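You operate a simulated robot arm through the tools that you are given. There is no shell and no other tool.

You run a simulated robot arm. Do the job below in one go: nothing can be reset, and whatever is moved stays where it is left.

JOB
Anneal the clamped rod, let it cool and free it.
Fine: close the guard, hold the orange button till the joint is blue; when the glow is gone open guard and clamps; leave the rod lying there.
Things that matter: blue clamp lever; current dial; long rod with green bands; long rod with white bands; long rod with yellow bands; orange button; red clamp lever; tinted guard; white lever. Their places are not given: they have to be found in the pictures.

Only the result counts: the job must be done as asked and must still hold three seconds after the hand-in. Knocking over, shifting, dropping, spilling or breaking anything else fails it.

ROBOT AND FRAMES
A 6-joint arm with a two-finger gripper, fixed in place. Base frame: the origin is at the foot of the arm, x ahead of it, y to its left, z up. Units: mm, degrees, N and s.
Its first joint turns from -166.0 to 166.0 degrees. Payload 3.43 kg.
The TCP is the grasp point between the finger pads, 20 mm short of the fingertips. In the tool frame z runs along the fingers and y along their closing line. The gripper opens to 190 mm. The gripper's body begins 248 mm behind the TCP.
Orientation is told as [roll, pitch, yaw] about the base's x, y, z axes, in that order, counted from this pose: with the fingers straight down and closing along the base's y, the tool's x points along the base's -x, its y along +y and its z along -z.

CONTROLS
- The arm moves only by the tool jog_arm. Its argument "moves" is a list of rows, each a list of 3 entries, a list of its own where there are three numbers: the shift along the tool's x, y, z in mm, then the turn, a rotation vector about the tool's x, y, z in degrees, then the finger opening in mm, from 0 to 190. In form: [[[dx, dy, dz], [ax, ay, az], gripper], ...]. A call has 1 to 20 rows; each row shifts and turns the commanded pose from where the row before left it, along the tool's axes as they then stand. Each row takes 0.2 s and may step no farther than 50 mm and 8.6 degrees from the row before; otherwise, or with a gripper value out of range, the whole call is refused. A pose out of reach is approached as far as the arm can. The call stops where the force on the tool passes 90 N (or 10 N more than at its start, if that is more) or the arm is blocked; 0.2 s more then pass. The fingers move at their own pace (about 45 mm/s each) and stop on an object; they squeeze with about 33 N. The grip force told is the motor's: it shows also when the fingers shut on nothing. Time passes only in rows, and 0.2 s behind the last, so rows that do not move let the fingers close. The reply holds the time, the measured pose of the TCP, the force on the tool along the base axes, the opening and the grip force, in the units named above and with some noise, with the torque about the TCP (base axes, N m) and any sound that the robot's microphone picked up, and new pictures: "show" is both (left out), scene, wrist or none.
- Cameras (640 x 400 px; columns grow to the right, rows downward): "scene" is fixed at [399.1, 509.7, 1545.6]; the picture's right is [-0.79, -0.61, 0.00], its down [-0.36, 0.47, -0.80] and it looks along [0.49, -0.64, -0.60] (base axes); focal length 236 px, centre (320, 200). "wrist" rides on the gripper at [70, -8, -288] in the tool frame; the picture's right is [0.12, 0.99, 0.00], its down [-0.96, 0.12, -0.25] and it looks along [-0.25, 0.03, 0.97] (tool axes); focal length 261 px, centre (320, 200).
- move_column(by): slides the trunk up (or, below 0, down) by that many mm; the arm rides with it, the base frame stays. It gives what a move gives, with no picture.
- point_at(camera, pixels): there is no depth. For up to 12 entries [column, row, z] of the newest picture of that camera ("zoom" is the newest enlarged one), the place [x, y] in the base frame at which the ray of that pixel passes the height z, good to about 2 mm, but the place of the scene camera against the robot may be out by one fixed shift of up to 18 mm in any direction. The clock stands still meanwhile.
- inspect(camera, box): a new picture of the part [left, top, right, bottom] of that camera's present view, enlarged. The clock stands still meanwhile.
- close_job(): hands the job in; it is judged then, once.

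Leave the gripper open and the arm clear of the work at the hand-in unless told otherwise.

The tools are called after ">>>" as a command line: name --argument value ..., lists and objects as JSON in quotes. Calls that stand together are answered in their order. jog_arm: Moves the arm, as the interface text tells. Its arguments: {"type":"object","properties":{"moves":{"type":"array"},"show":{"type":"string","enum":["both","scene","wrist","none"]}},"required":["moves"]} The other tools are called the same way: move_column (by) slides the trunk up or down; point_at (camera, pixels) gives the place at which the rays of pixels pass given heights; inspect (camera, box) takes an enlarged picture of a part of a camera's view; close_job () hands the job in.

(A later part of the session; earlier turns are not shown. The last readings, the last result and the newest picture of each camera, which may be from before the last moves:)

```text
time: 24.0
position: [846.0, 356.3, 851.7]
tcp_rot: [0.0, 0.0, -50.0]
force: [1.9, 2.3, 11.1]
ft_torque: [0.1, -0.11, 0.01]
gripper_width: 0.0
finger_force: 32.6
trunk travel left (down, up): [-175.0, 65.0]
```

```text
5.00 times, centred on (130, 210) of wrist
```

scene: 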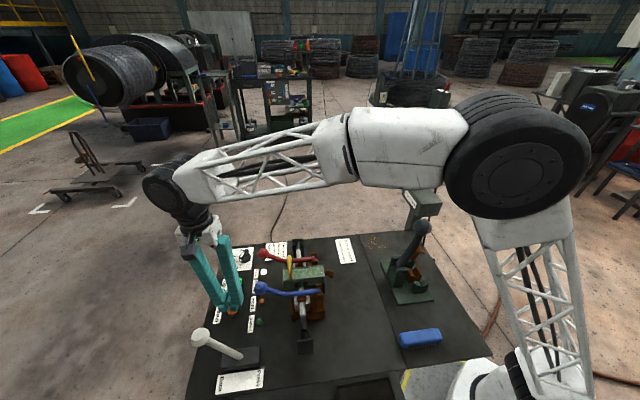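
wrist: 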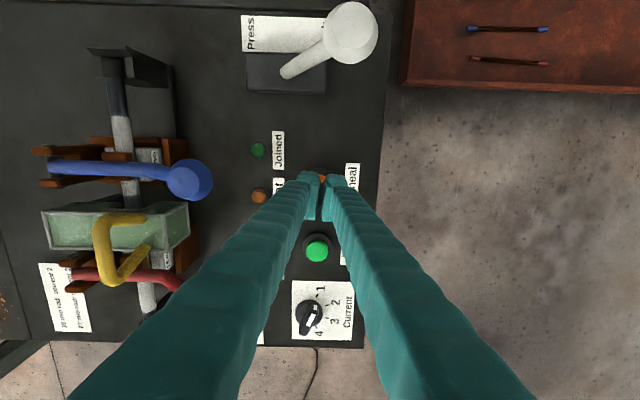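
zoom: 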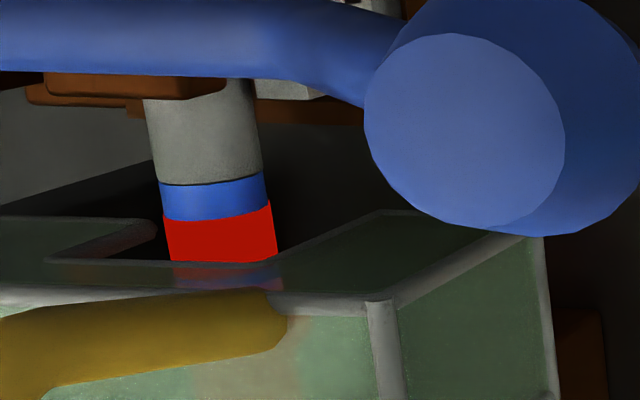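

The dark zone beside the glow has turned clearly blue, and so has the joint behind the panel. I'll release the button now by lifting straight up.

>>> jog_arm --moves '[[[0, 0, -45], [0, 0, 0], 0], [[0, 0, -30], [0, 0, 0], 0]]' --show "scene"

>>> inspect --camera "scene" --box '[200, 255, 328, 335]'

>>> inspect --camera "scene" --box '[284, 262, 324, 287]'

```text
time: 24.6
position: [844.9, 356.8, 925.9]
tcp_rot: [0.0, 0.0, -50.0]
force: [1.3, -0.1, 1.0]
ft_torque: [0.0, 0.06, 0.01]
gripper_width: 0.0
finger_force: 32.9
trunk travel left (down, up): [-175.0, 65.0]
```

scene: 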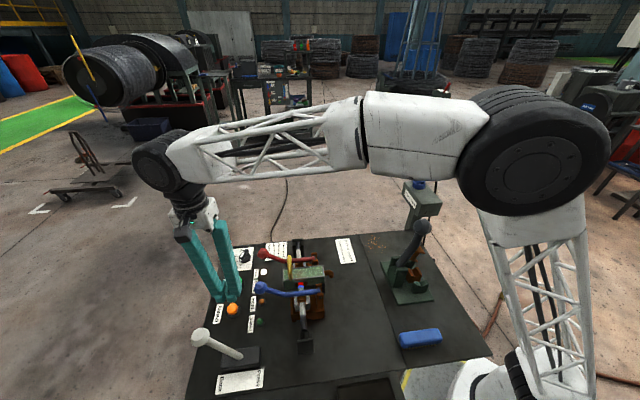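

```text
5.00 times, centred on (264, 295) of scene
```

zoom: 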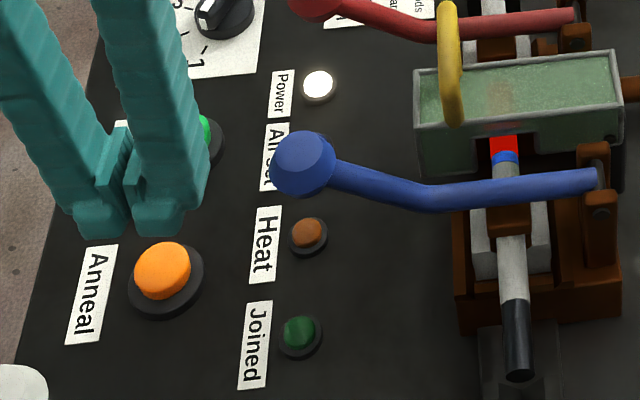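

```text
16.00 times, centred on (304, 274) of scene
```

zoom: 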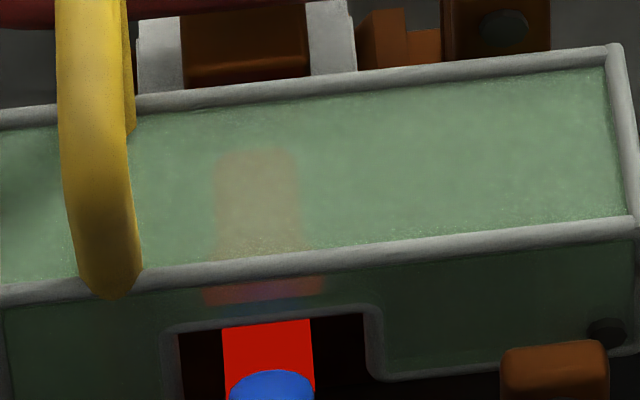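

The heat lamp is off and the joint still glows, so it needs to cool. Meanwhile I'll raise the arm, turn the tool to yaw ≈47° (the true bench alignment) and open the fingers to 90 mm.

>>> jog_arm --moves '[[[0, 0, -45], [0, 0, 0], 0], [[0, 0, -45], [0, 0, 0], 0], [[0, 0, -45], [0, 0, 0], 0], [[0, 0, -45], [0, 0, 0], 0], [[0, 0, -45], [0, 0, -8], 90], [[0, 0, 0], [0, 0, -8], 90], [[0, 0, 0], [0, 0, -8], 90], [[0, 0, 0], [0, 0, -8], 90], [[0, 0, 0], [0, 0, -8], 90], [[0, 0, 0], [0, 0, -8], 90], [[0, 0, 0], [0, 0, -8], 90], [[0, 0, 0], [0, 0, -8], 90], [[0, 0, 0], [0, 0, -8], 90], [[0, 0, 0], [0, 0, -8], 90], [[0, 0, 0], [0, 0, -8], 90], [[0, 0, 0], [0, 0, -8], 90], [[0, 0, 0], [0, 0, -1], 90]]' --show "none"

>>> inspect --camera "scene" --box '[284, 262, 324, 287]'

```text
time: 28.2
position: [845.7, 357.2, 1150.9]
tcp_rot: [-0.1, 0.0, 47.1]
force: [0.3, -0.3, -0.3]
ft_torque: [-0.02, 0.01, 0.02]
gripper_width: 90.1
finger_force: 0.1
trunk travel left (down, up): [-175.0, 65.0]
```

```text
16.00 times, centred on (304, 274) of scene
```

zoom: 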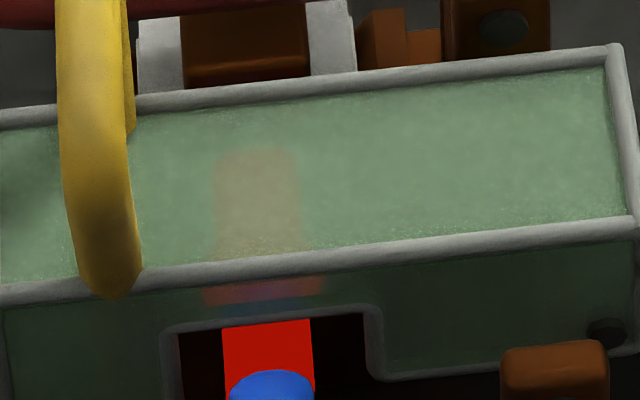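

It's still glowing. I'll move at height to above the guard handle, at base ≈(746, 203).

>>> jog_arm --moves '[[[45, -8, 0], [0, 0, 0], 90], [[45, -8, 0], [0, 0, 0], 90], [[45, -8, 0], [0, 0, 0], 90], [[45, -8, 0], [0, 0, 0], 90], [[0, 0, 0], [0, 0, 0], 90], [[0, 0, 0], [0, 0, 0], 90]]'

>>> inspect --camera "wrist" --box '[260, 130, 380, 230]'

>>> inspect --camera "scene" --box '[284, 262, 324, 287]'

```text
time: 29.6
position: [747.3, 204.0, 1151.4]
tcp_rot: [-0.1, 0.0, 47.1]
force: [-0.7, 0.3, 0.2]
ft_torque: [-0.04, 0.0, -0.02]
gripper_width: 90.0
finger_force: 0.1
trunk travel left (down, up): [-175.0, 65.0]
```

scene: 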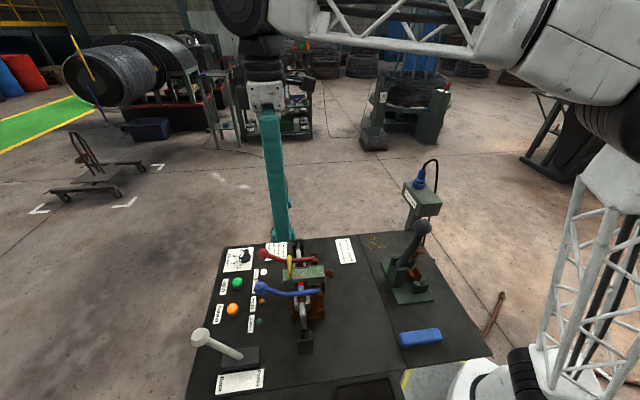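
wrist: 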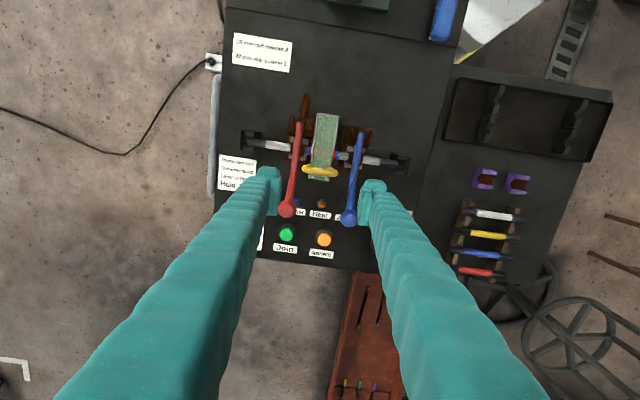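

```text
4.00 times, centred on (320, 180) of wrist
```

zoom: 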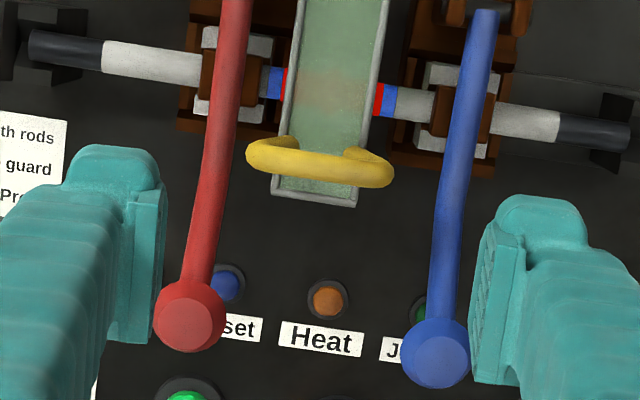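

```text
16.00 times, centred on (304, 274) of scene
```

zoom: 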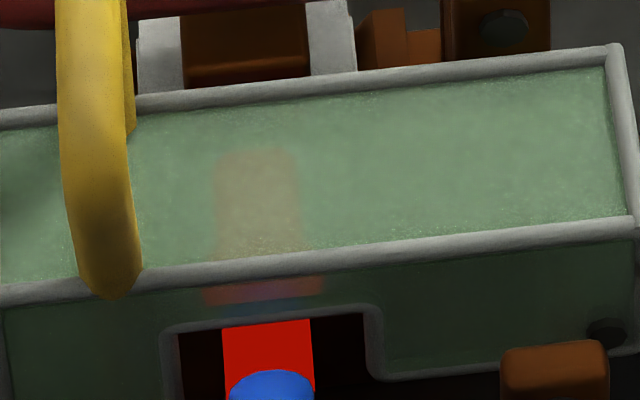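

The TCP is right above the handle bar, which spans about 64 mm. The glow at (250,360) in the zoom is unchanged, so I'll wait.

>>> jog_arm --moves '[[[0, 0, 0], [0, 0, 0], 90], [[0, 0, 0], [0, 0, 0], 90], [[0, 0, 0], [0, 0, 0], 90], [[0, 0, 0], [0, 0, 0], 90], [[0, 0, 0], [0, 0, 0], 90], [[0, 0, 0], [0, 0, 0], 90], [[0, 0, 0], [0, 0, 0], 90], [[0, 0, 0], [0, 0, 0], 90], [[0, 0, 0], [0, 0, 0], 90], [[0, 0, 0], [0, 0, 0], 90], [[0, 0, 0], [0, 0, 0], 90], [[0, 0, 0], [0, 0, 0], 90], [[0, 0, 0], [0, 0, 0], 90], [[0, 0, 0], [0, 0, 0], 90], [[0, 0, 0], [0, 0, 0], 90]]' --show "none"

>>> inspect --camera "scene" --box '[284, 262, 324, 287]'

>>> inspect --camera "wrist" --box '[290, 130, 350, 180]'

```text
time: 32.8
position: [747.5, 203.6, 1152.0]
tcp_rot: [0.0, 0.0, 46.9]
force: [-0.3, 0.1, -0.8]
ft_torque: [0.0, 0.01, -0.02]
gripper_width: 90.0
finger_force: 0.0
trunk travel left (down, up): [-175.0, 65.0]
```

```text
16.00 times, centred on (304, 274) of scene
```

zoom: 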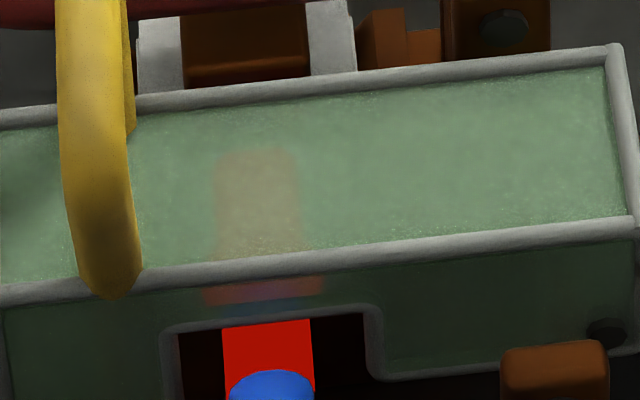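

```text
8.00 times, centred on (320, 155) of wrist
```

zoom: 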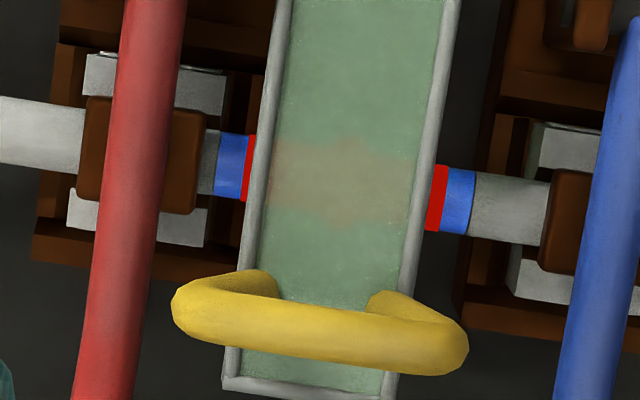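

Blue bands show on both sides of the joint and it's still glowing red. I'll wait longer.

>>> jog_arm --moves '[[[0, 0, 0], [0, 0, 0], 90], [[0, 0, 0], [0, 0, 0], 90], [[0, 0, 0], [0, 0, 0], 90], [[0, 0, 0], [0, 0, 0], 90], [[0, 0, 0], [0, 0, 0], 90], [[0, 0, 0], [0, 0, 0], 90], [[0, 0, 0], [0, 0, 0], 90], [[0, 0, 0], [0, 0, 0], 90], [[0, 0, 0], [0, 0, 0], 90], [[0, 0, 0], [0, 0, 0], 90], [[0, 0, 0], [0, 0, 0], 90], [[0, 0, 0], [0, 0, 0], 90], [[0, 0, 0], [0, 0, 0], 90], [[0, 0, 0], [0, 0, 0], 90], [[0, 0, 0], [0, 0, 0], 90], [[0, 0, 0], [0, 0, 0], 90], [[0, 0, 0], [0, 0, 0], 90], [[0, 0, 0], [0, 0, 0], 90], [[0, 0, 0], [0, 0, 0], 90], [[0, 0, 0], [0, 0, 0], 90]]' --show "none"

>>> inspect --camera "wrist" --box '[290, 130, 350, 180]'

```text
time: 37.0
position: [745.8, 203.1, 1151.0]
tcp_rot: [0.1, 0.1, 47.0]
force: [-0.2, 0.2, 0.4]
ft_torque: [0.0, -0.02, 0.0]
gripper_width: 90.0
finger_force: 0.0
trunk travel left (down, up): [-175.0, 65.0]
```

```text
8.00 times, centred on (320, 155) of wrist
```

zoom: 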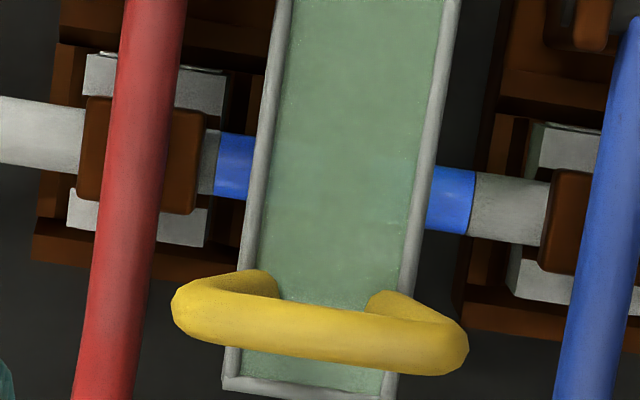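

The glow is gone and the joint is blue. I'll descend to straddle the handle with open fingers, stopping first at TCP z≈1000 to check clearance to the levers.

>>> jog_arm --moves '[[[3, 0, 30], [0, 0, 0], 90], [[0, 0, 30], [0, 0, 0], 90], [[0, 0, 30], [0, 0, 0], 90], [[0, 0, 30], [0, 0, 0], 90], [[0, 0, 30], [0, 0, 0], 90], [[0, 0, 0], [0, 0, 0], 90]]'

>>> inspect --camera "scene" --box '[244, 215, 356, 285]'

>>> inspect --camera "wrist" --box '[250, 120, 390, 240]'

```text
time: 38.4
position: [744.2, 201.3, 1000.1]
tcp_rot: [0.0, 0.0, 46.9]
force: [0.3, 0.4, -0.2]
ft_torque: [-0.03, 0.04, -0.01]
gripper_width: 90.4
finger_force: 0.2
trunk travel left (down, up): [-175.0, 65.0]
```

scene: 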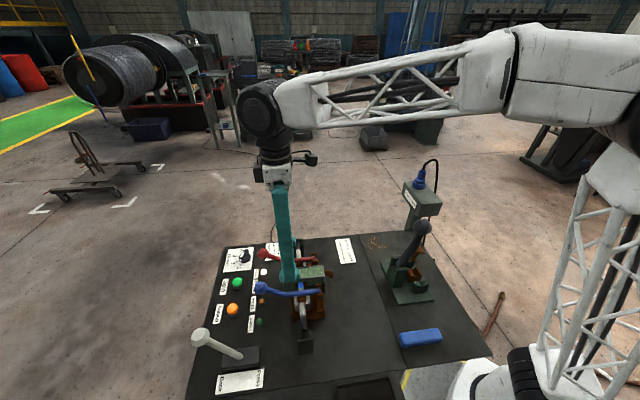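
wrist: 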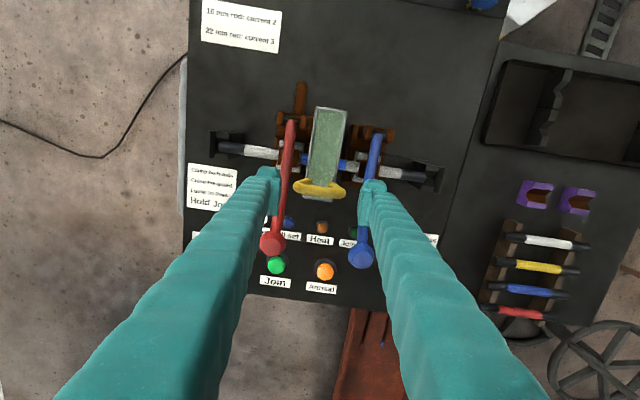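

```text
5.71 times, centred on (300, 250) of scene
```

zoom: 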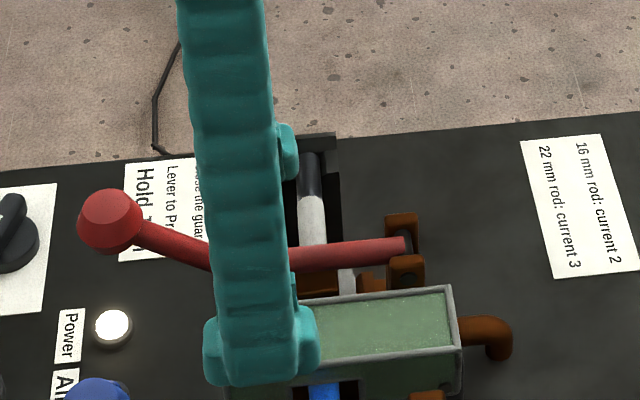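

```text
3.33 times, centred on (320, 180) of wrist
```

zoom: 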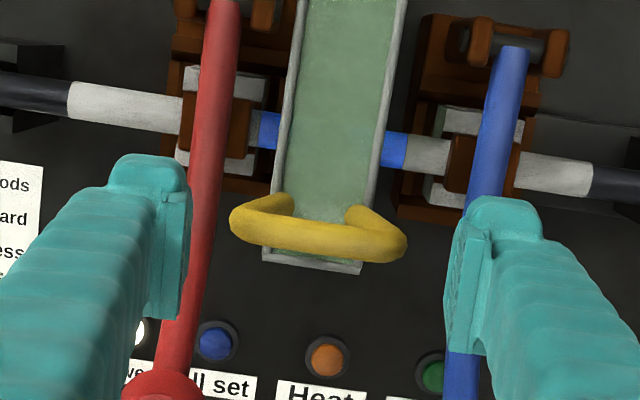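

The handle is centred between the fingers and the levers run about 40 mm below the tips. I'll narrow to 76 mm, descend 25 mm, then close on the sides of the handle loop.

>>> jog_arm --moves '[[[0, 0, 0], [0, 0, 0], 76], [[0, 0, 0], [0, 0, 0], 76], [[0, 0, 13], [0, 0, 0], 76], [[0, 0, 12], [0, 0, 0], 76], [[0, 0, 0], [0, 0, 0], 50], [[0, 0, 0], [0, 0, 0], 40], [[0, 0, 0], [0, 0, 0], 40], [[0, 0, 0], [0, 0, 0], 40], [[0, 0, 0], [0, 0, 0], 40]]'

>>> inspect --camera "wrist" --box '[250, 120, 390, 240]'

>>> inspect --camera "scene" --box '[244, 225, 356, 295]'

```text
time: 40.4
position: [745.5, 201.7, 976.0]
tcp_rot: [0.0, 0.1, 47.1]
force: [10.0, -3.4, 4.0]
ft_torque: [-0.13, -0.12, 0.04]
gripper_width: 66.1
finger_force: 32.8
trunk travel left (down, up): [-175.0, 65.0]
```

scene: 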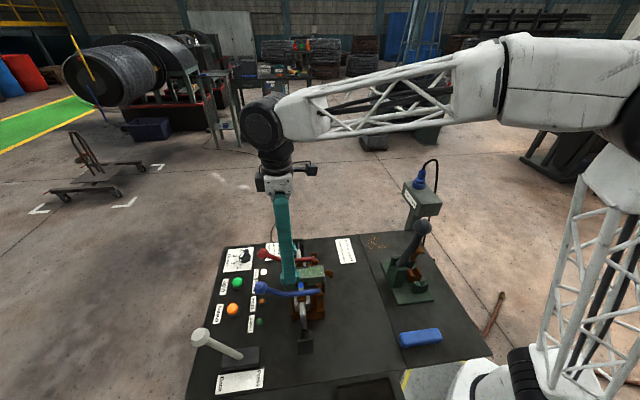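
wrist: 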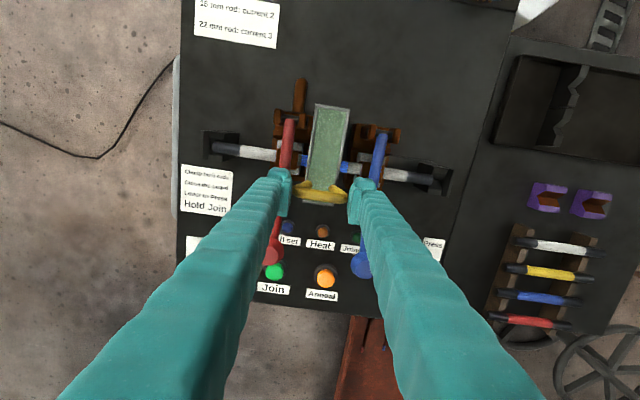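

```text
3.33 times, centred on (320, 180) of wrist
```

zoom: 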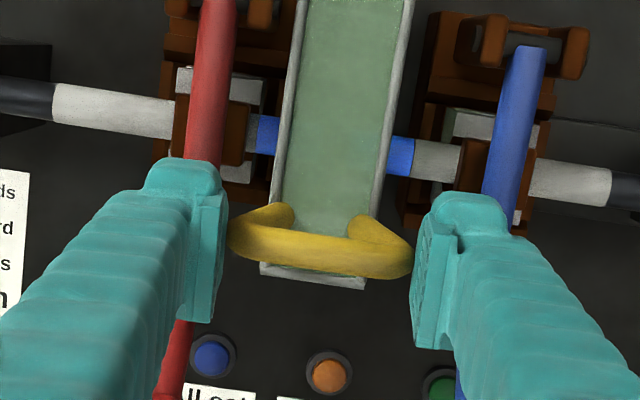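

```text
5.71 times, centred on (300, 260) of scene
```

zoom: 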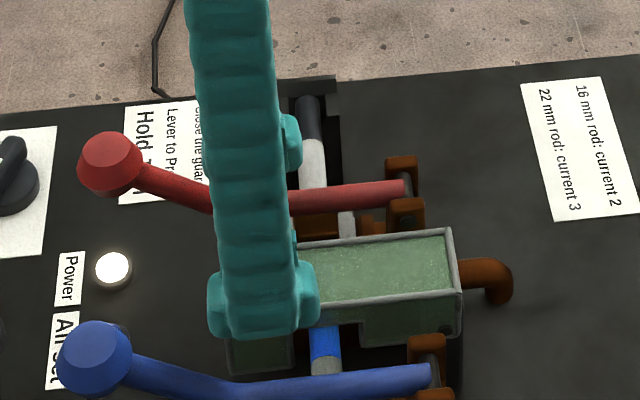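

I have the loop pinched at 66 mm. I'll swing it back along the hinge arc in 5° steps, the first half now.

>>> jog_arm --moves '[[[8.5, 0, -8], [0, 0, 0], 40], [[9, 0, -7.2], [0, 0, 0], 40], [[9.7, 0, -6.4], [0, 0, 0], 40], [[10.2, 0, -5.5], [0, 0, 0], 40], [[10.6, 0, -4.6], [0, 0, 0], 40], [[11, 0, -3.7], [0, 0, 0], 40], [[11.3, 0, -2.7], [0, 0, 0], 40], [[11.5, 0, -1.8], [0, 0, 0], 40]]' --show "scene"

>>> inspect --camera "scene" --box '[254, 215, 382, 295]'

```text
time: 42.2
position: [687.9, 139.8, 1014.7]
tcp_rot: [0.0, 0.1, 47.0]
force: [0.1, -0.7, 0.2]
ft_torque: [-0.03, 0.04, 0.02]
gripper_width: 40.3
finger_force: 0.0
trunk travel left (down, up): [-175.0, 65.0]
```

scene: 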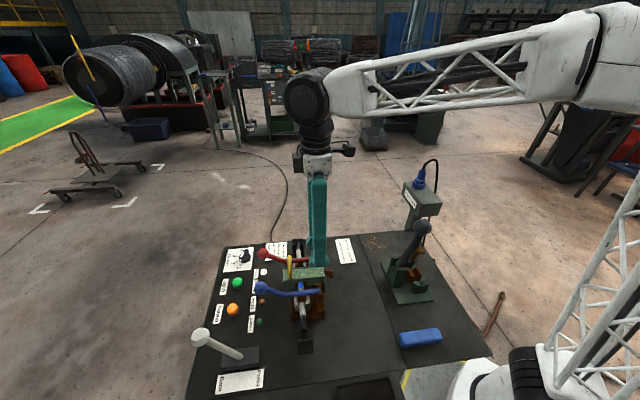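

```text
5.00 times, centred on (318, 255) of scene
```

zoom: 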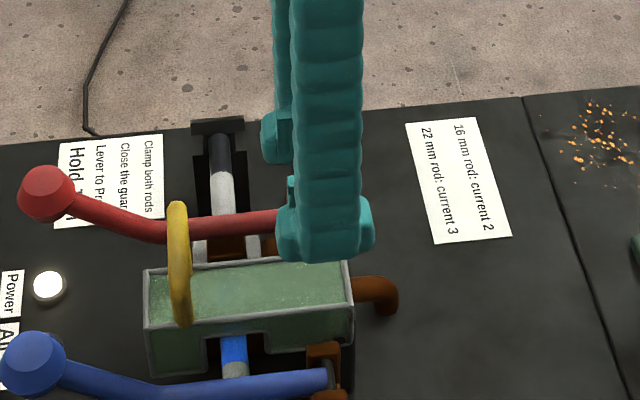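

The fingers slipped off the rounded loop and shut to 40 mm. The guard is still closed and undisturbed. I'll push the handle from its front side instead, with closed fingers that tilt as it swings. First I'll close the fingers, rise, pass over the handle and come down in front of it.

>>> jog_arm --moves '[[[0, 0, -30], [0, 0, 0], 0], [[-43, 0, 0], [0, 0, 0], 0], [[-43, 0, 0], [0, 0, 0], 0], [[-46, 0, 0], [0, 0, 0], 0], [[0, 0, 20], [0, 0, 0], 0], [[0, 0, 25], [0, 0, 0], 0], [[0, 0, 21], [0, 0, 0], 0], [[0, 0, 0], [0, 0, 0], 0]]'

>>> inspect --camera "scene" --box '[234, 215, 362, 295]'

>>> inspect --camera "wrist" --box '[250, 100, 390, 220]'

```text
time: 44.0
position: [778.0, 238.2, 979.5]
tcp_rot: [0.1, 0.0, 46.9]
force: [-0.5, 0.1, -0.5]
ft_torque: [0.02, -0.03, 0.0]
gripper_width: 0.0
finger_force: 33.0
trunk travel left (down, up): [-175.0, 65.0]
```

scene: 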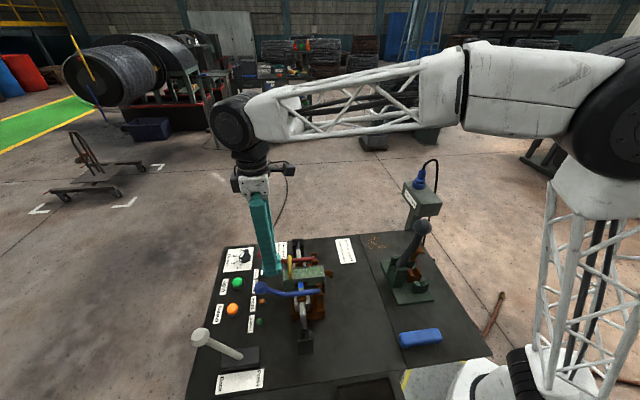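
wrist: 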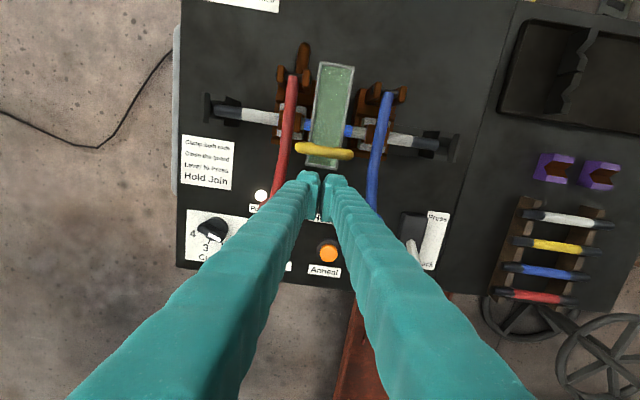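

```text
5.00 times, centred on (298, 255) of scene
```

zoom: 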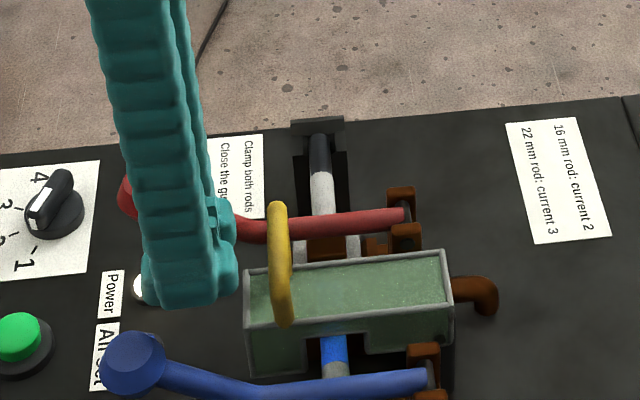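

```text
3.33 times, centred on (320, 160) of wrist
```

zoom: 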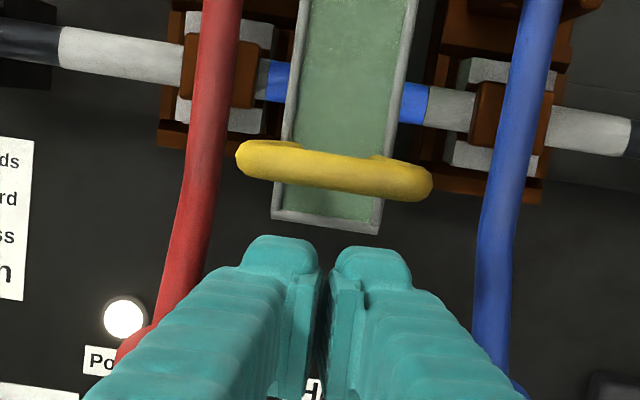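

The fingers are in front of the handle with about a 20 mm gap. I'll start the push back along the arc, about 30° first, with a gradual tilt.

>>> jog_arm --moves '[[[11, 0, 0], [0, 0, 0], 0], [[10, 0, 1], [0, 0, 0], 0], [[9, 0, -8.6], [0, -2, 0], 0], [[9.2, 0, -8.2], [0, -2, 0], 0], [[9.7, 0, -7.5], [0, -2, 0], 0], [[9.8, 0, -7.3], [0, -2, 0], 0], [[10.3, 0, -6.6], [0, -2, 0], 0], [[10.4, 0, -6.6], [0, -2, 0], 0]]' --show "scene"

>>> inspect --camera "scene" --box '[244, 205, 372, 285]'

```text
time: 45.8
position: [720.5, 179.3, 1019.2]
tcp_rot: [0.1, -12.0, 46.9]
force: [0.4, -0.1, -0.7]
ft_torque: [-0.07, 0.12, 0.04]
gripper_width: 0.0
finger_force: 33.3
trunk travel left (down, up): [-175.0, 65.0]
```

scene: 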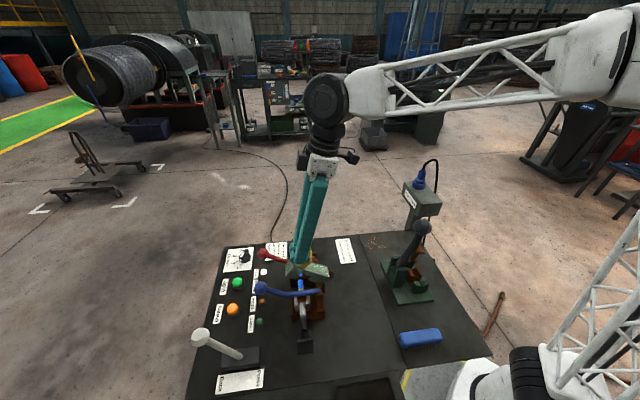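

```text
5.00 times, centred on (308, 245) of scene
```

zoom: 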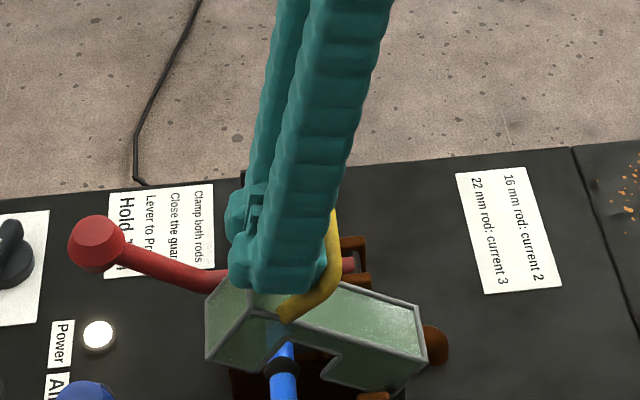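

The guard is lifting, about 30° open, and the joint below is blue. I'll continue the arc.

>>> jog_arm --moves '[[[10.9, 0, -5.5], [0, -2, 0], 0], [[10.9, 0, -5.5], [0, -2, 0], 0], [[11.3, 0, -4.4], [0, -2, 0], 0], [[11.3, 0, -4.3], [0, -2, 0], 0], [[11.6, 0, -3.4], [0, -2.5, 0], 0], [[11.7, 0, -3.4], [0, -2.5, 0], 0]]' --show "scene"

>>> inspect --camera "scene" --box '[254, 205, 382, 285]'

```text
time: 47.2
position: [672.4, 125.0, 1025.4]
tcp_rot: [0.0, -25.2, 47.0]
force: [-4.5, 1.8, 8.5]
ft_torque: [-0.18, 0.11, -0.05]
gripper_width: 0.0
finger_force: 33.4
trunk travel left (down, up): [-175.0, 65.0]
```

scene: 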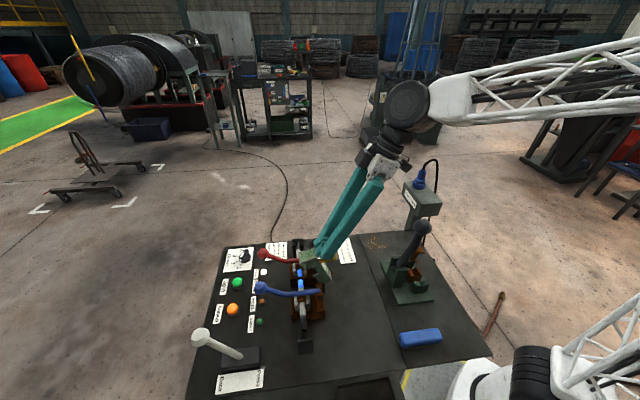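

```text
5.00 times, centred on (318, 245) of scene
```

zoom: 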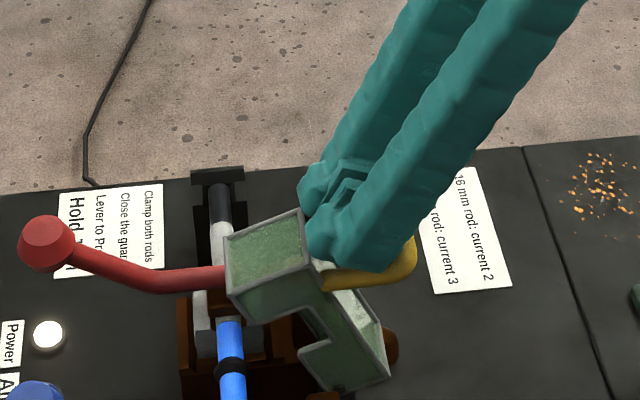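

It's about 60° open with light contact (~9 N). I'll continue the remaining arc.

>>> jog_arm --moves '[[[11.8, 0, -3.2], [0, -2.5, 0], 0], [[11.9, 0, -3.0], [0, -2.5, 0], 0], [[9.4, 0, -1.6], [0, -1.5, 0], 0], [[9.4, 0, -1.6], [0, -1.5, 0], 0]]' --show "scene"

>>> inspect --camera "scene" --box '[264, 205, 392, 285]'

```text
time: 48.2
position: [644.0, 93.3, 1013.4]
tcp_rot: [-0.1, -33.0, 47.0]
force: [-12.2, 0.3, 14.9]
ft_torque: [-0.08, 0.01, 0.03]
gripper_width: 0.0
finger_force: 33.3
trunk travel left (down, up): [-175.0, 65.0]
```

scene: 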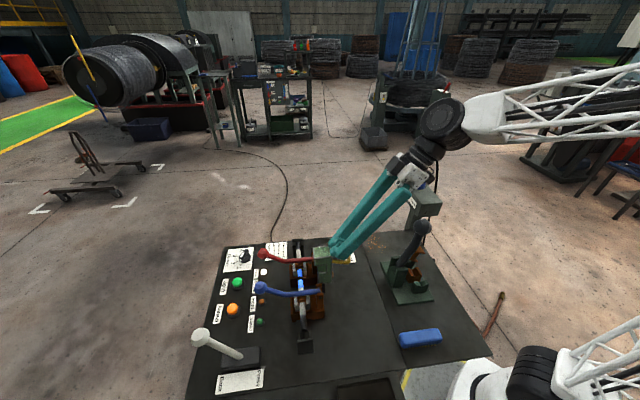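

```text
5.00 times, centred on (328, 245) of scene
```

zoom: 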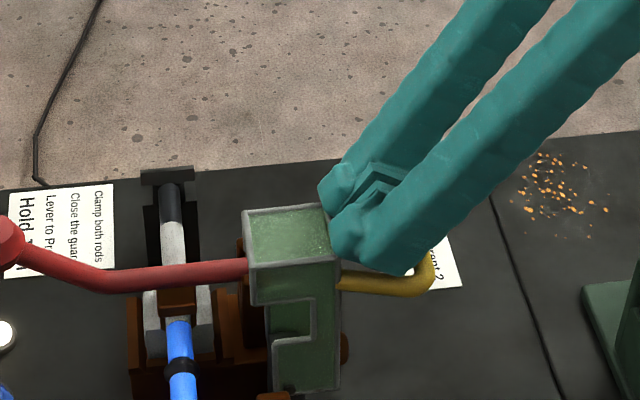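

The guard is nearly upright. I'll retract along the finger axis and see whether it stays open.

>>> jog_arm --moves '[[[0, 0, -15], [0, 0, 0], 0], [[0, 0, -30], [0, 0, 0], 0], [[0, 0, -40], [0, 0, 0], 0], [[0, 0, 0], [0, 0, 0], 0], [[0, 0, 0], [0, 0, 0], 0]]' --show "scene"

>>> inspect --camera "scene" --box '[244, 225, 372, 305]'

```text
time: 49.4
position: [613.1, 59.4, 1082.9]
tcp_rot: [0.0, -33.0, 47.0]
force: [-0.1, 0.2, -0.1]
ft_torque: [0.02, 0.0, -0.02]
gripper_width: 0.0
finger_force: 33.2
trunk travel left (down, up): [-175.0, 65.0]
```

scene: 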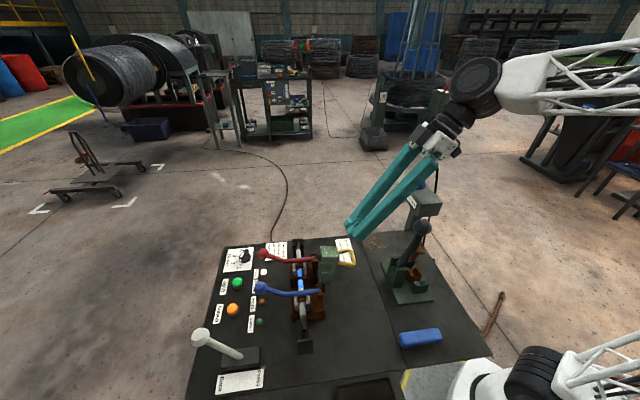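

```text
5.00 times, centred on (308, 265) of scene
```

zoom: 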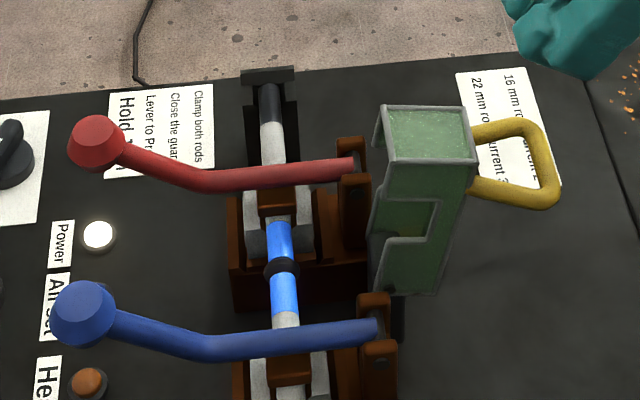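

The guard is fully open, as at the start, and the joint is blue with no glow. Next come the clamps. I'll raise the arm, straighten the tool, open the fingers to 75 mm and go above the red knob.

>>> jog_arm --moves '[[[-21.8, 0, -33.5], [0, 0, 0], 0], [[-21.8, 0, -33.5], [0, 0, 0], 0], [[0, 0, 0], [0, 8.25, 0], 75], [[0, 0, 0], [0, 8.25, 0], 75], [[0, 0, 0], [0, 8.25, 0], 75], [[0, 0, 0], [0, 8.25, 0], 75], [[-45.5, -8.7, 0], [0, 0, 0], 75], [[-45.5, -8.7, 0], [0, 0, 0], 75], [[-45.5, -8.7, 0], [0, 0, 0], 75], [[-45.5, -8.7, 0], [0, 0, 0], 75], [[-45.5, -8.7, 0], [0, 0, 0], 75], [[-45.5, -8.7, 0], [0, 0, 0], 75], [[0, 0, 0], [0, 0, 0], 75]]'

>>> inspect --camera "wrist" --box '[240, 110, 400, 250]'

```text
time: 52.2
position: [838.1, 222.1, 1162.0]
tcp_rot: [0.0, 0.1, 47.0]
force: [-0.4, 0.1, 0.0]
ft_torque: [-0.03, 0.07, -0.02]
gripper_width: 74.9
finger_force: 0.0
trunk travel left (down, up): [-175.0, 65.0]
```

scene: 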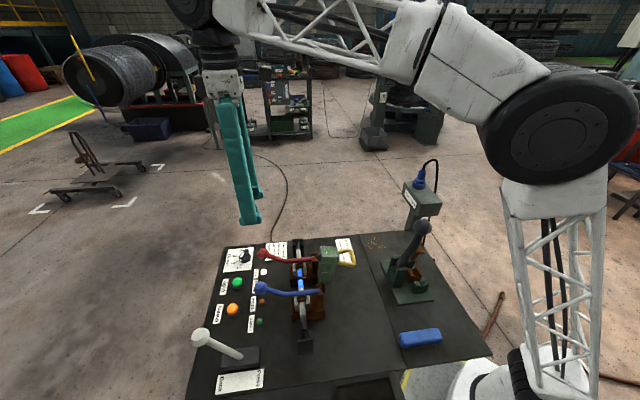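
wrist: 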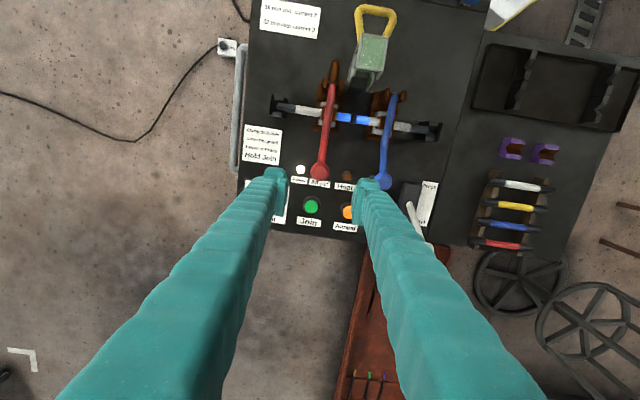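

```text
2.86 times, centred on (320, 180) of wrist
```

zoom: 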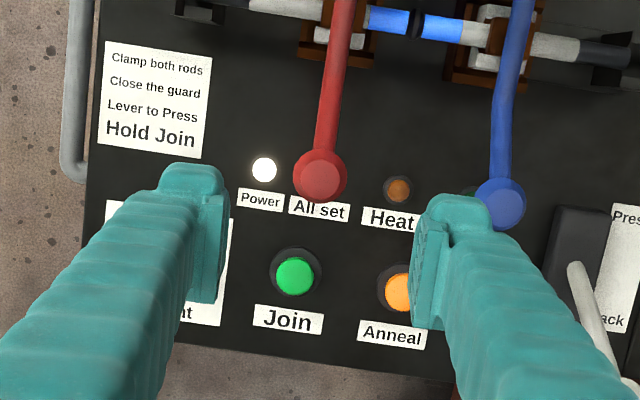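

The red knob is exactly under the TCP. I'll descend to knob height (TCP z≈964) with the fingers on either side, then close.

>>> jog_arm --moves '[[[0, 0, 45], [0, 0, 0], 75], [[0, 0, 45], [0, 0, 0], 75], [[0, 0, 45], [0, 0, 0], 75], [[0, 0, 35], [0, 0, 0], 75], [[0, 0, 28], [0, 0, 0], 75], [[0, 0, 0], [0, 0, 0], 75]]' --show "wrist"

>>> inspect --camera "scene" --box '[200, 215, 328, 295]'

>>> inspect --camera "wrist" --box '[250, 120, 390, 240]'

```text
time: 53.6
position: [836.8, 225.4, 967.1]
tcp_rot: [0.0, 0.0, 47.0]
force: [-1.2, -0.5, 0.9]
ft_torque: [0.0, -0.02, 0.02]
gripper_width: 75.1
finger_force: 0.1
trunk travel left (down, up): [-175.0, 65.0]
```

wrist: 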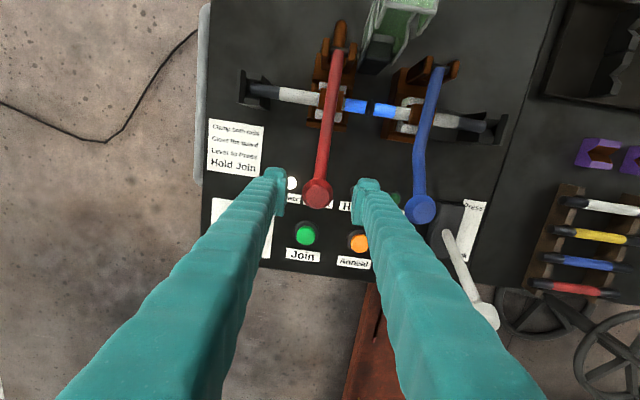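

```text
5.00 times, centred on (264, 255) of scene
```

zoom: 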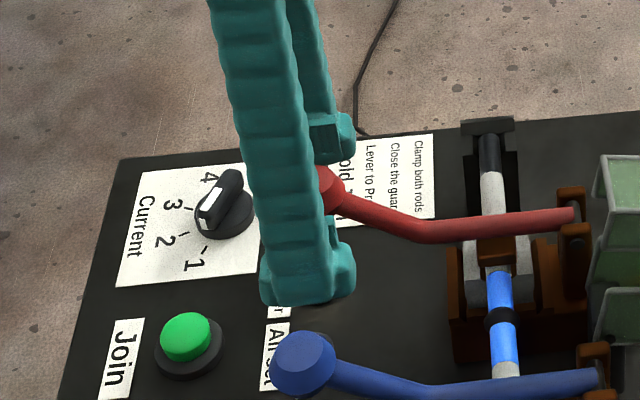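

```text
3.33 times, centred on (320, 180) of wrist
```

zoom: 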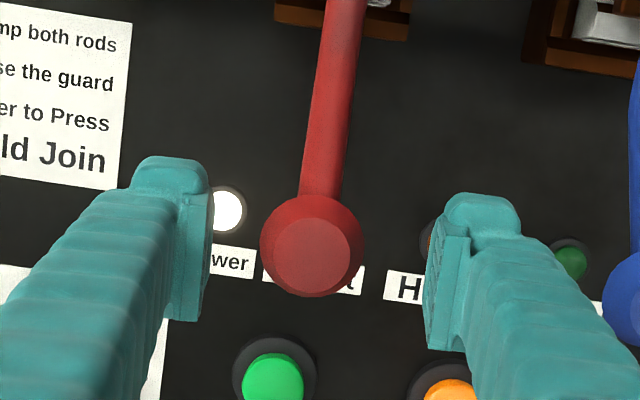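

The knob is centred between the pads. I'll go down 5 mm more and close.

>>> jog_arm --moves '[[[0, 0, 5], [0, 0, 0], 75], [[0, 0, 0], [0, 0, 0], 15], [[0, 0, 0], [0, 0, 0], 15], [[0, 0, 0], [0, 0, 0], 15], [[0, 0, 0], [0, 0, 0], 15], [[0, 0, 0], [0, 0, 0], 15]]' --show "none"

>>> inspect --camera "scene" --box '[200, 215, 328, 295]'

>>> inspect --camera "wrist" --box '[250, 120, 390, 240]'

```text
time: 55.0
position: [838.9, 225.6, 961.5]
tcp_rot: [-0.1, 0.0, 46.9]
force: [31.6, -20.4, 2.5]
ft_torque: [-0.06, 0.26, 0.14]
gripper_width: 31.9
finger_force: 32.7
trunk travel left (down, up): [-175.0, 65.0]
```

```text
5.00 times, centred on (264, 255) of scene
```

zoom: 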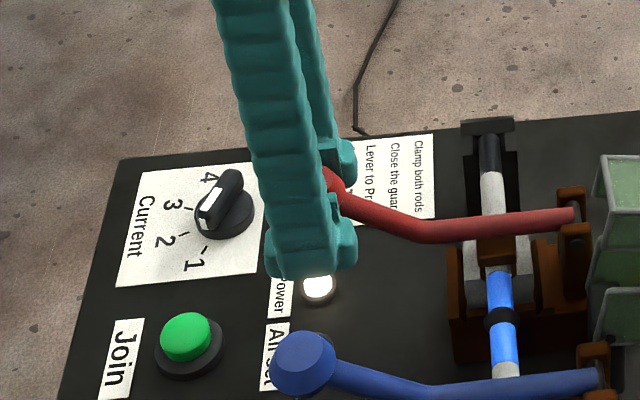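

```text
3.33 times, centred on (320, 180) of wrist
```

zoom: 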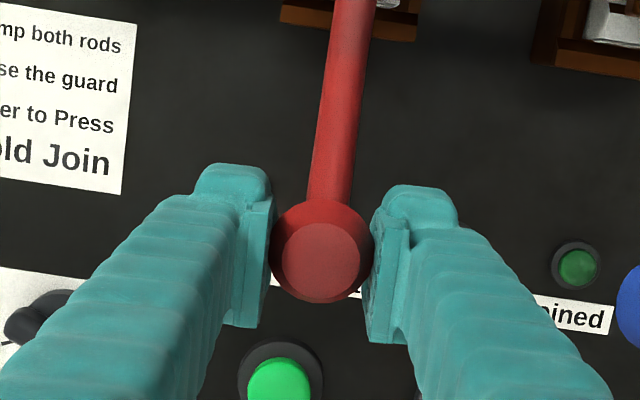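

It's gripped at 32 mm, with about 37 N side force toward −q. I'll shift slightly in −q to relieve it.

>>> jog_arm --moves '[[[0, -1.5, 0], [0, 0, 0], 15], [[0, -1, 0], [0, 0, 0], 15], [[0, 0, 0], [0, 0, 0], 15]]' --show "none"

```text
time: 55.8
position: [838.4, 224.5, 960.2]
tcp_rot: [0.0, -0.2, 47.1]
force: [29.4, -7.7, 16.4]
ft_torque: [-0.12, 0.28, 0.16]
gripper_width: 32.0
finger_force: 32.7
trunk travel left (down, up): [-175.0, 65.0]
```

The side force is reduced. I'll start lifting the red lever along its arc, pivot at about p 580, z 926, in small steps.

>>> jog_arm --moves '[[[1.4, -1, -5], [0, 0, 0], 15], [[1.4, 0, -5], [0, 0, 0], 15], [[2.9, 0, -9.5], [0, 0, 0], 15], [[5.5, 0, -12.8], [0, 0, 0], 15], [[6.3, 0, -12.4], [0, 0, 0], 15]]' --show "none"

>>> inspect --camera "scene" --box '[220, 205, 348, 285]'

```text
time: 57.0
position: [824.9, 209.2, 1003.8]
tcp_rot: [0.1, 0.2, 47.0]
force: [-17.4, 6.9, 0.2]
ft_torque: [0.14, -0.2, -0.06]
gripper_width: 32.0
finger_force: 32.8
trunk travel left (down, up): [-175.0, 65.0]
```

```text
5.00 times, centred on (284, 245) of scene
```

zoom: 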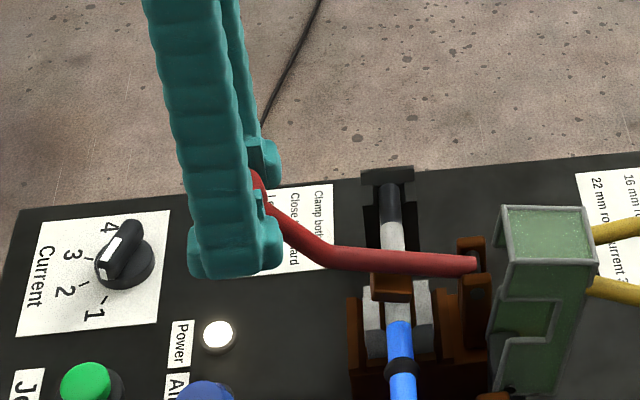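

The lever is rising well. I'll continue the arc with a 1 mm sideways correction.

>>> jog_arm --moves '[[[7.6, 1, -11.6], [0, 0, 0], 15], [[8.3, 0, -11.1], [0, 0, 0], 15], [[9.4, 0, -10.2], [0, 0, 0], 15], [[10.3, 0, -9.5], [0, 0, 0], 15], [[11, 0, -8.3], [0, 0, 0], 15], [[11.7, 0, -7.6], [0, 0, 0], 15]]' --show "none"

>>> inspect --camera "scene" --box '[220, 185, 380, 285]'

```text
time: 58.4
position: [784.6, 170.5, 1063.9]
tcp_rot: [0.0, 0.0, 47.1]
force: [-25.3, 23.8, 0.4]
ft_torque: [0.2, -0.11, -0.2]
gripper_width: 32.4
finger_force: 33.4
trunk travel left (down, up): [-175.0, 65.0]
```

```text
4.00 times, centred on (300, 235) of scene
```

zoom: 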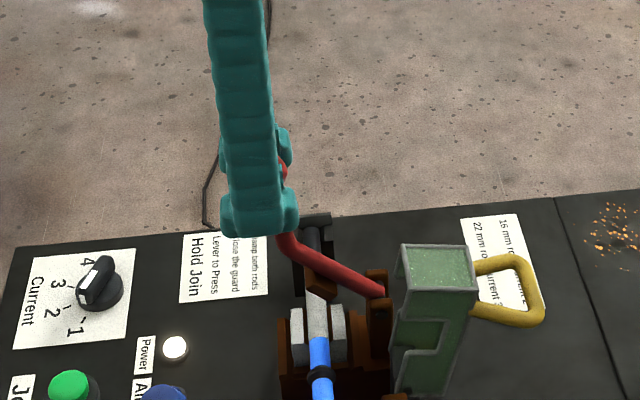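

It's at about 60° with a side force of 35 N in +q. I'll correct +2 mm in q and continue past vertical.

>>> jog_arm --moves '[[[0, 1.2, 0], [0, 0, 0], 15], [[12.3, 0.8, -6.4], [0, 0, 0], 15], [[12.9, 0.3, -5.4], [0, 0, 0], 15], [[13.3, 0.3, -4.2], [0, 0, 0], 15], [[13.6, 0.3, -3], [0, 0, 0], 15], [[13.8, 0.3, -1.8], [0, 0, 0], 15], [[13.9, 0.3, -0.6], [0, 0, 0], 15]]' --show "none"

>>> inspect --camera "scene" --box '[220, 185, 380, 285]'

```text
time: 60.0
position: [728.7, 113.0, 1083.6]
tcp_rot: [0.0, 0.1, 47.1]
force: [-32.0, 36.2, 0.5]
ft_torque: [0.28, -0.32, -0.17]
gripper_width: 32.4
finger_force: 33.3
trunk travel left (down, up): [-175.0, 65.0]
```

```text
4.00 times, centred on (300, 235) of scene
```

zoom: 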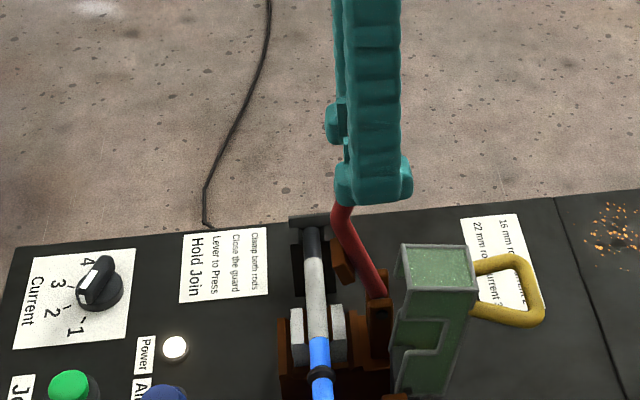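

The lever is about vertical and the side force has grown to 48 N in +q. I'll shift +3 mm in q and go on past vertical.

>>> jog_arm --moves '[[[0, 1.5, 0], [0, 0, 0], 15], [[0, 1.5, 0], [0, 0, 0], 15], [[13.9, 0.5, 0.6], [0, 0, 0], 15]]' --show "none"

>>> inspect --camera "scene" --box '[220, 185, 380, 285]'

```text
time: 60.8
position: [717.9, 101.5, 1083.3]
tcp_rot: [0.1, 0.0, 46.9]
force: [-9.8, 15.3, -0.4]
ft_torque: [0.45, -0.47, -0.27]
gripper_width: 32.1
finger_force: 32.6
trunk travel left (down, up): [-175.0, 65.0]
```

```text
4.00 times, centred on (300, 235) of scene
```

zoom: 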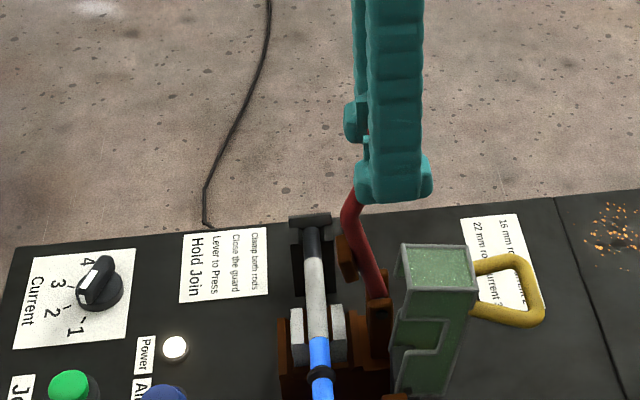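

The force has eased. I'll move another 25 mm back.

>>> jog_arm --moves '[[[13.8, 0.6, 1.8], [0, 0, 0], 15], [[13.6, 0.6, 3], [0, 0, 0], 15]]' --show "none"

>>> inspect --camera "scene" --box '[220, 185, 380, 285]'

```text
time: 61.4
position: [699.0, 83.5, 1079.5]
tcp_rot: [-0.1, 0.0, 47.0]
force: [-2.1, 4.3, 10.7]
ft_torque: [0.55, -0.56, -0.08]
gripper_width: 31.8
finger_force: 32.5
trunk travel left (down, up): [-175.0, 65.0]
```

```text
4.00 times, centred on (300, 235) of scene
```

zoom: 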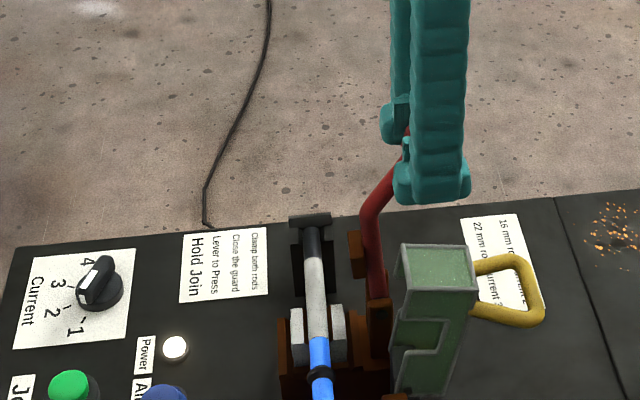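

The lever is past vertical, leaning back. I'll continue a little to find its stop.

>>> jog_arm --moves '[[[13, 0.6, 2], [0, 0, 0], 15], [[12.5, 0.6, 4], [0, 0, 0], 15]]' --show "none"

>>> inspect --camera "scene" --box '[220, 185, 380, 285]'

```text
time: 62.0
position: [682.0, 64.9, 1073.3]
tcp_rot: [-0.1, 0.0, 47.0]
force: [15.1, -8.1, 0.6]
ft_torque: [0.53, -0.56, -0.08]
gripper_width: 31.8
finger_force: 33.2
trunk travel left (down, up): [-175.0, 65.0]
```

```text
4.00 times, centred on (300, 235) of scene
```

zoom: 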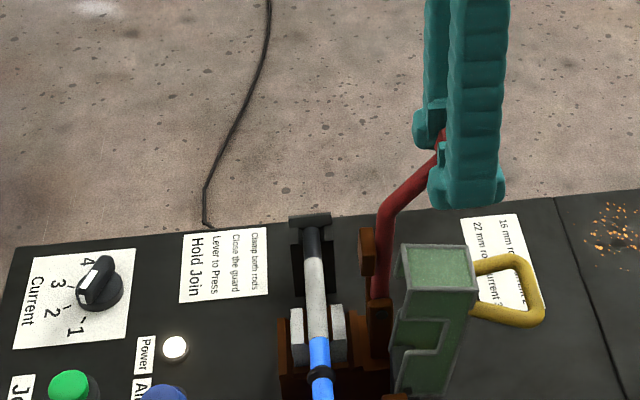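

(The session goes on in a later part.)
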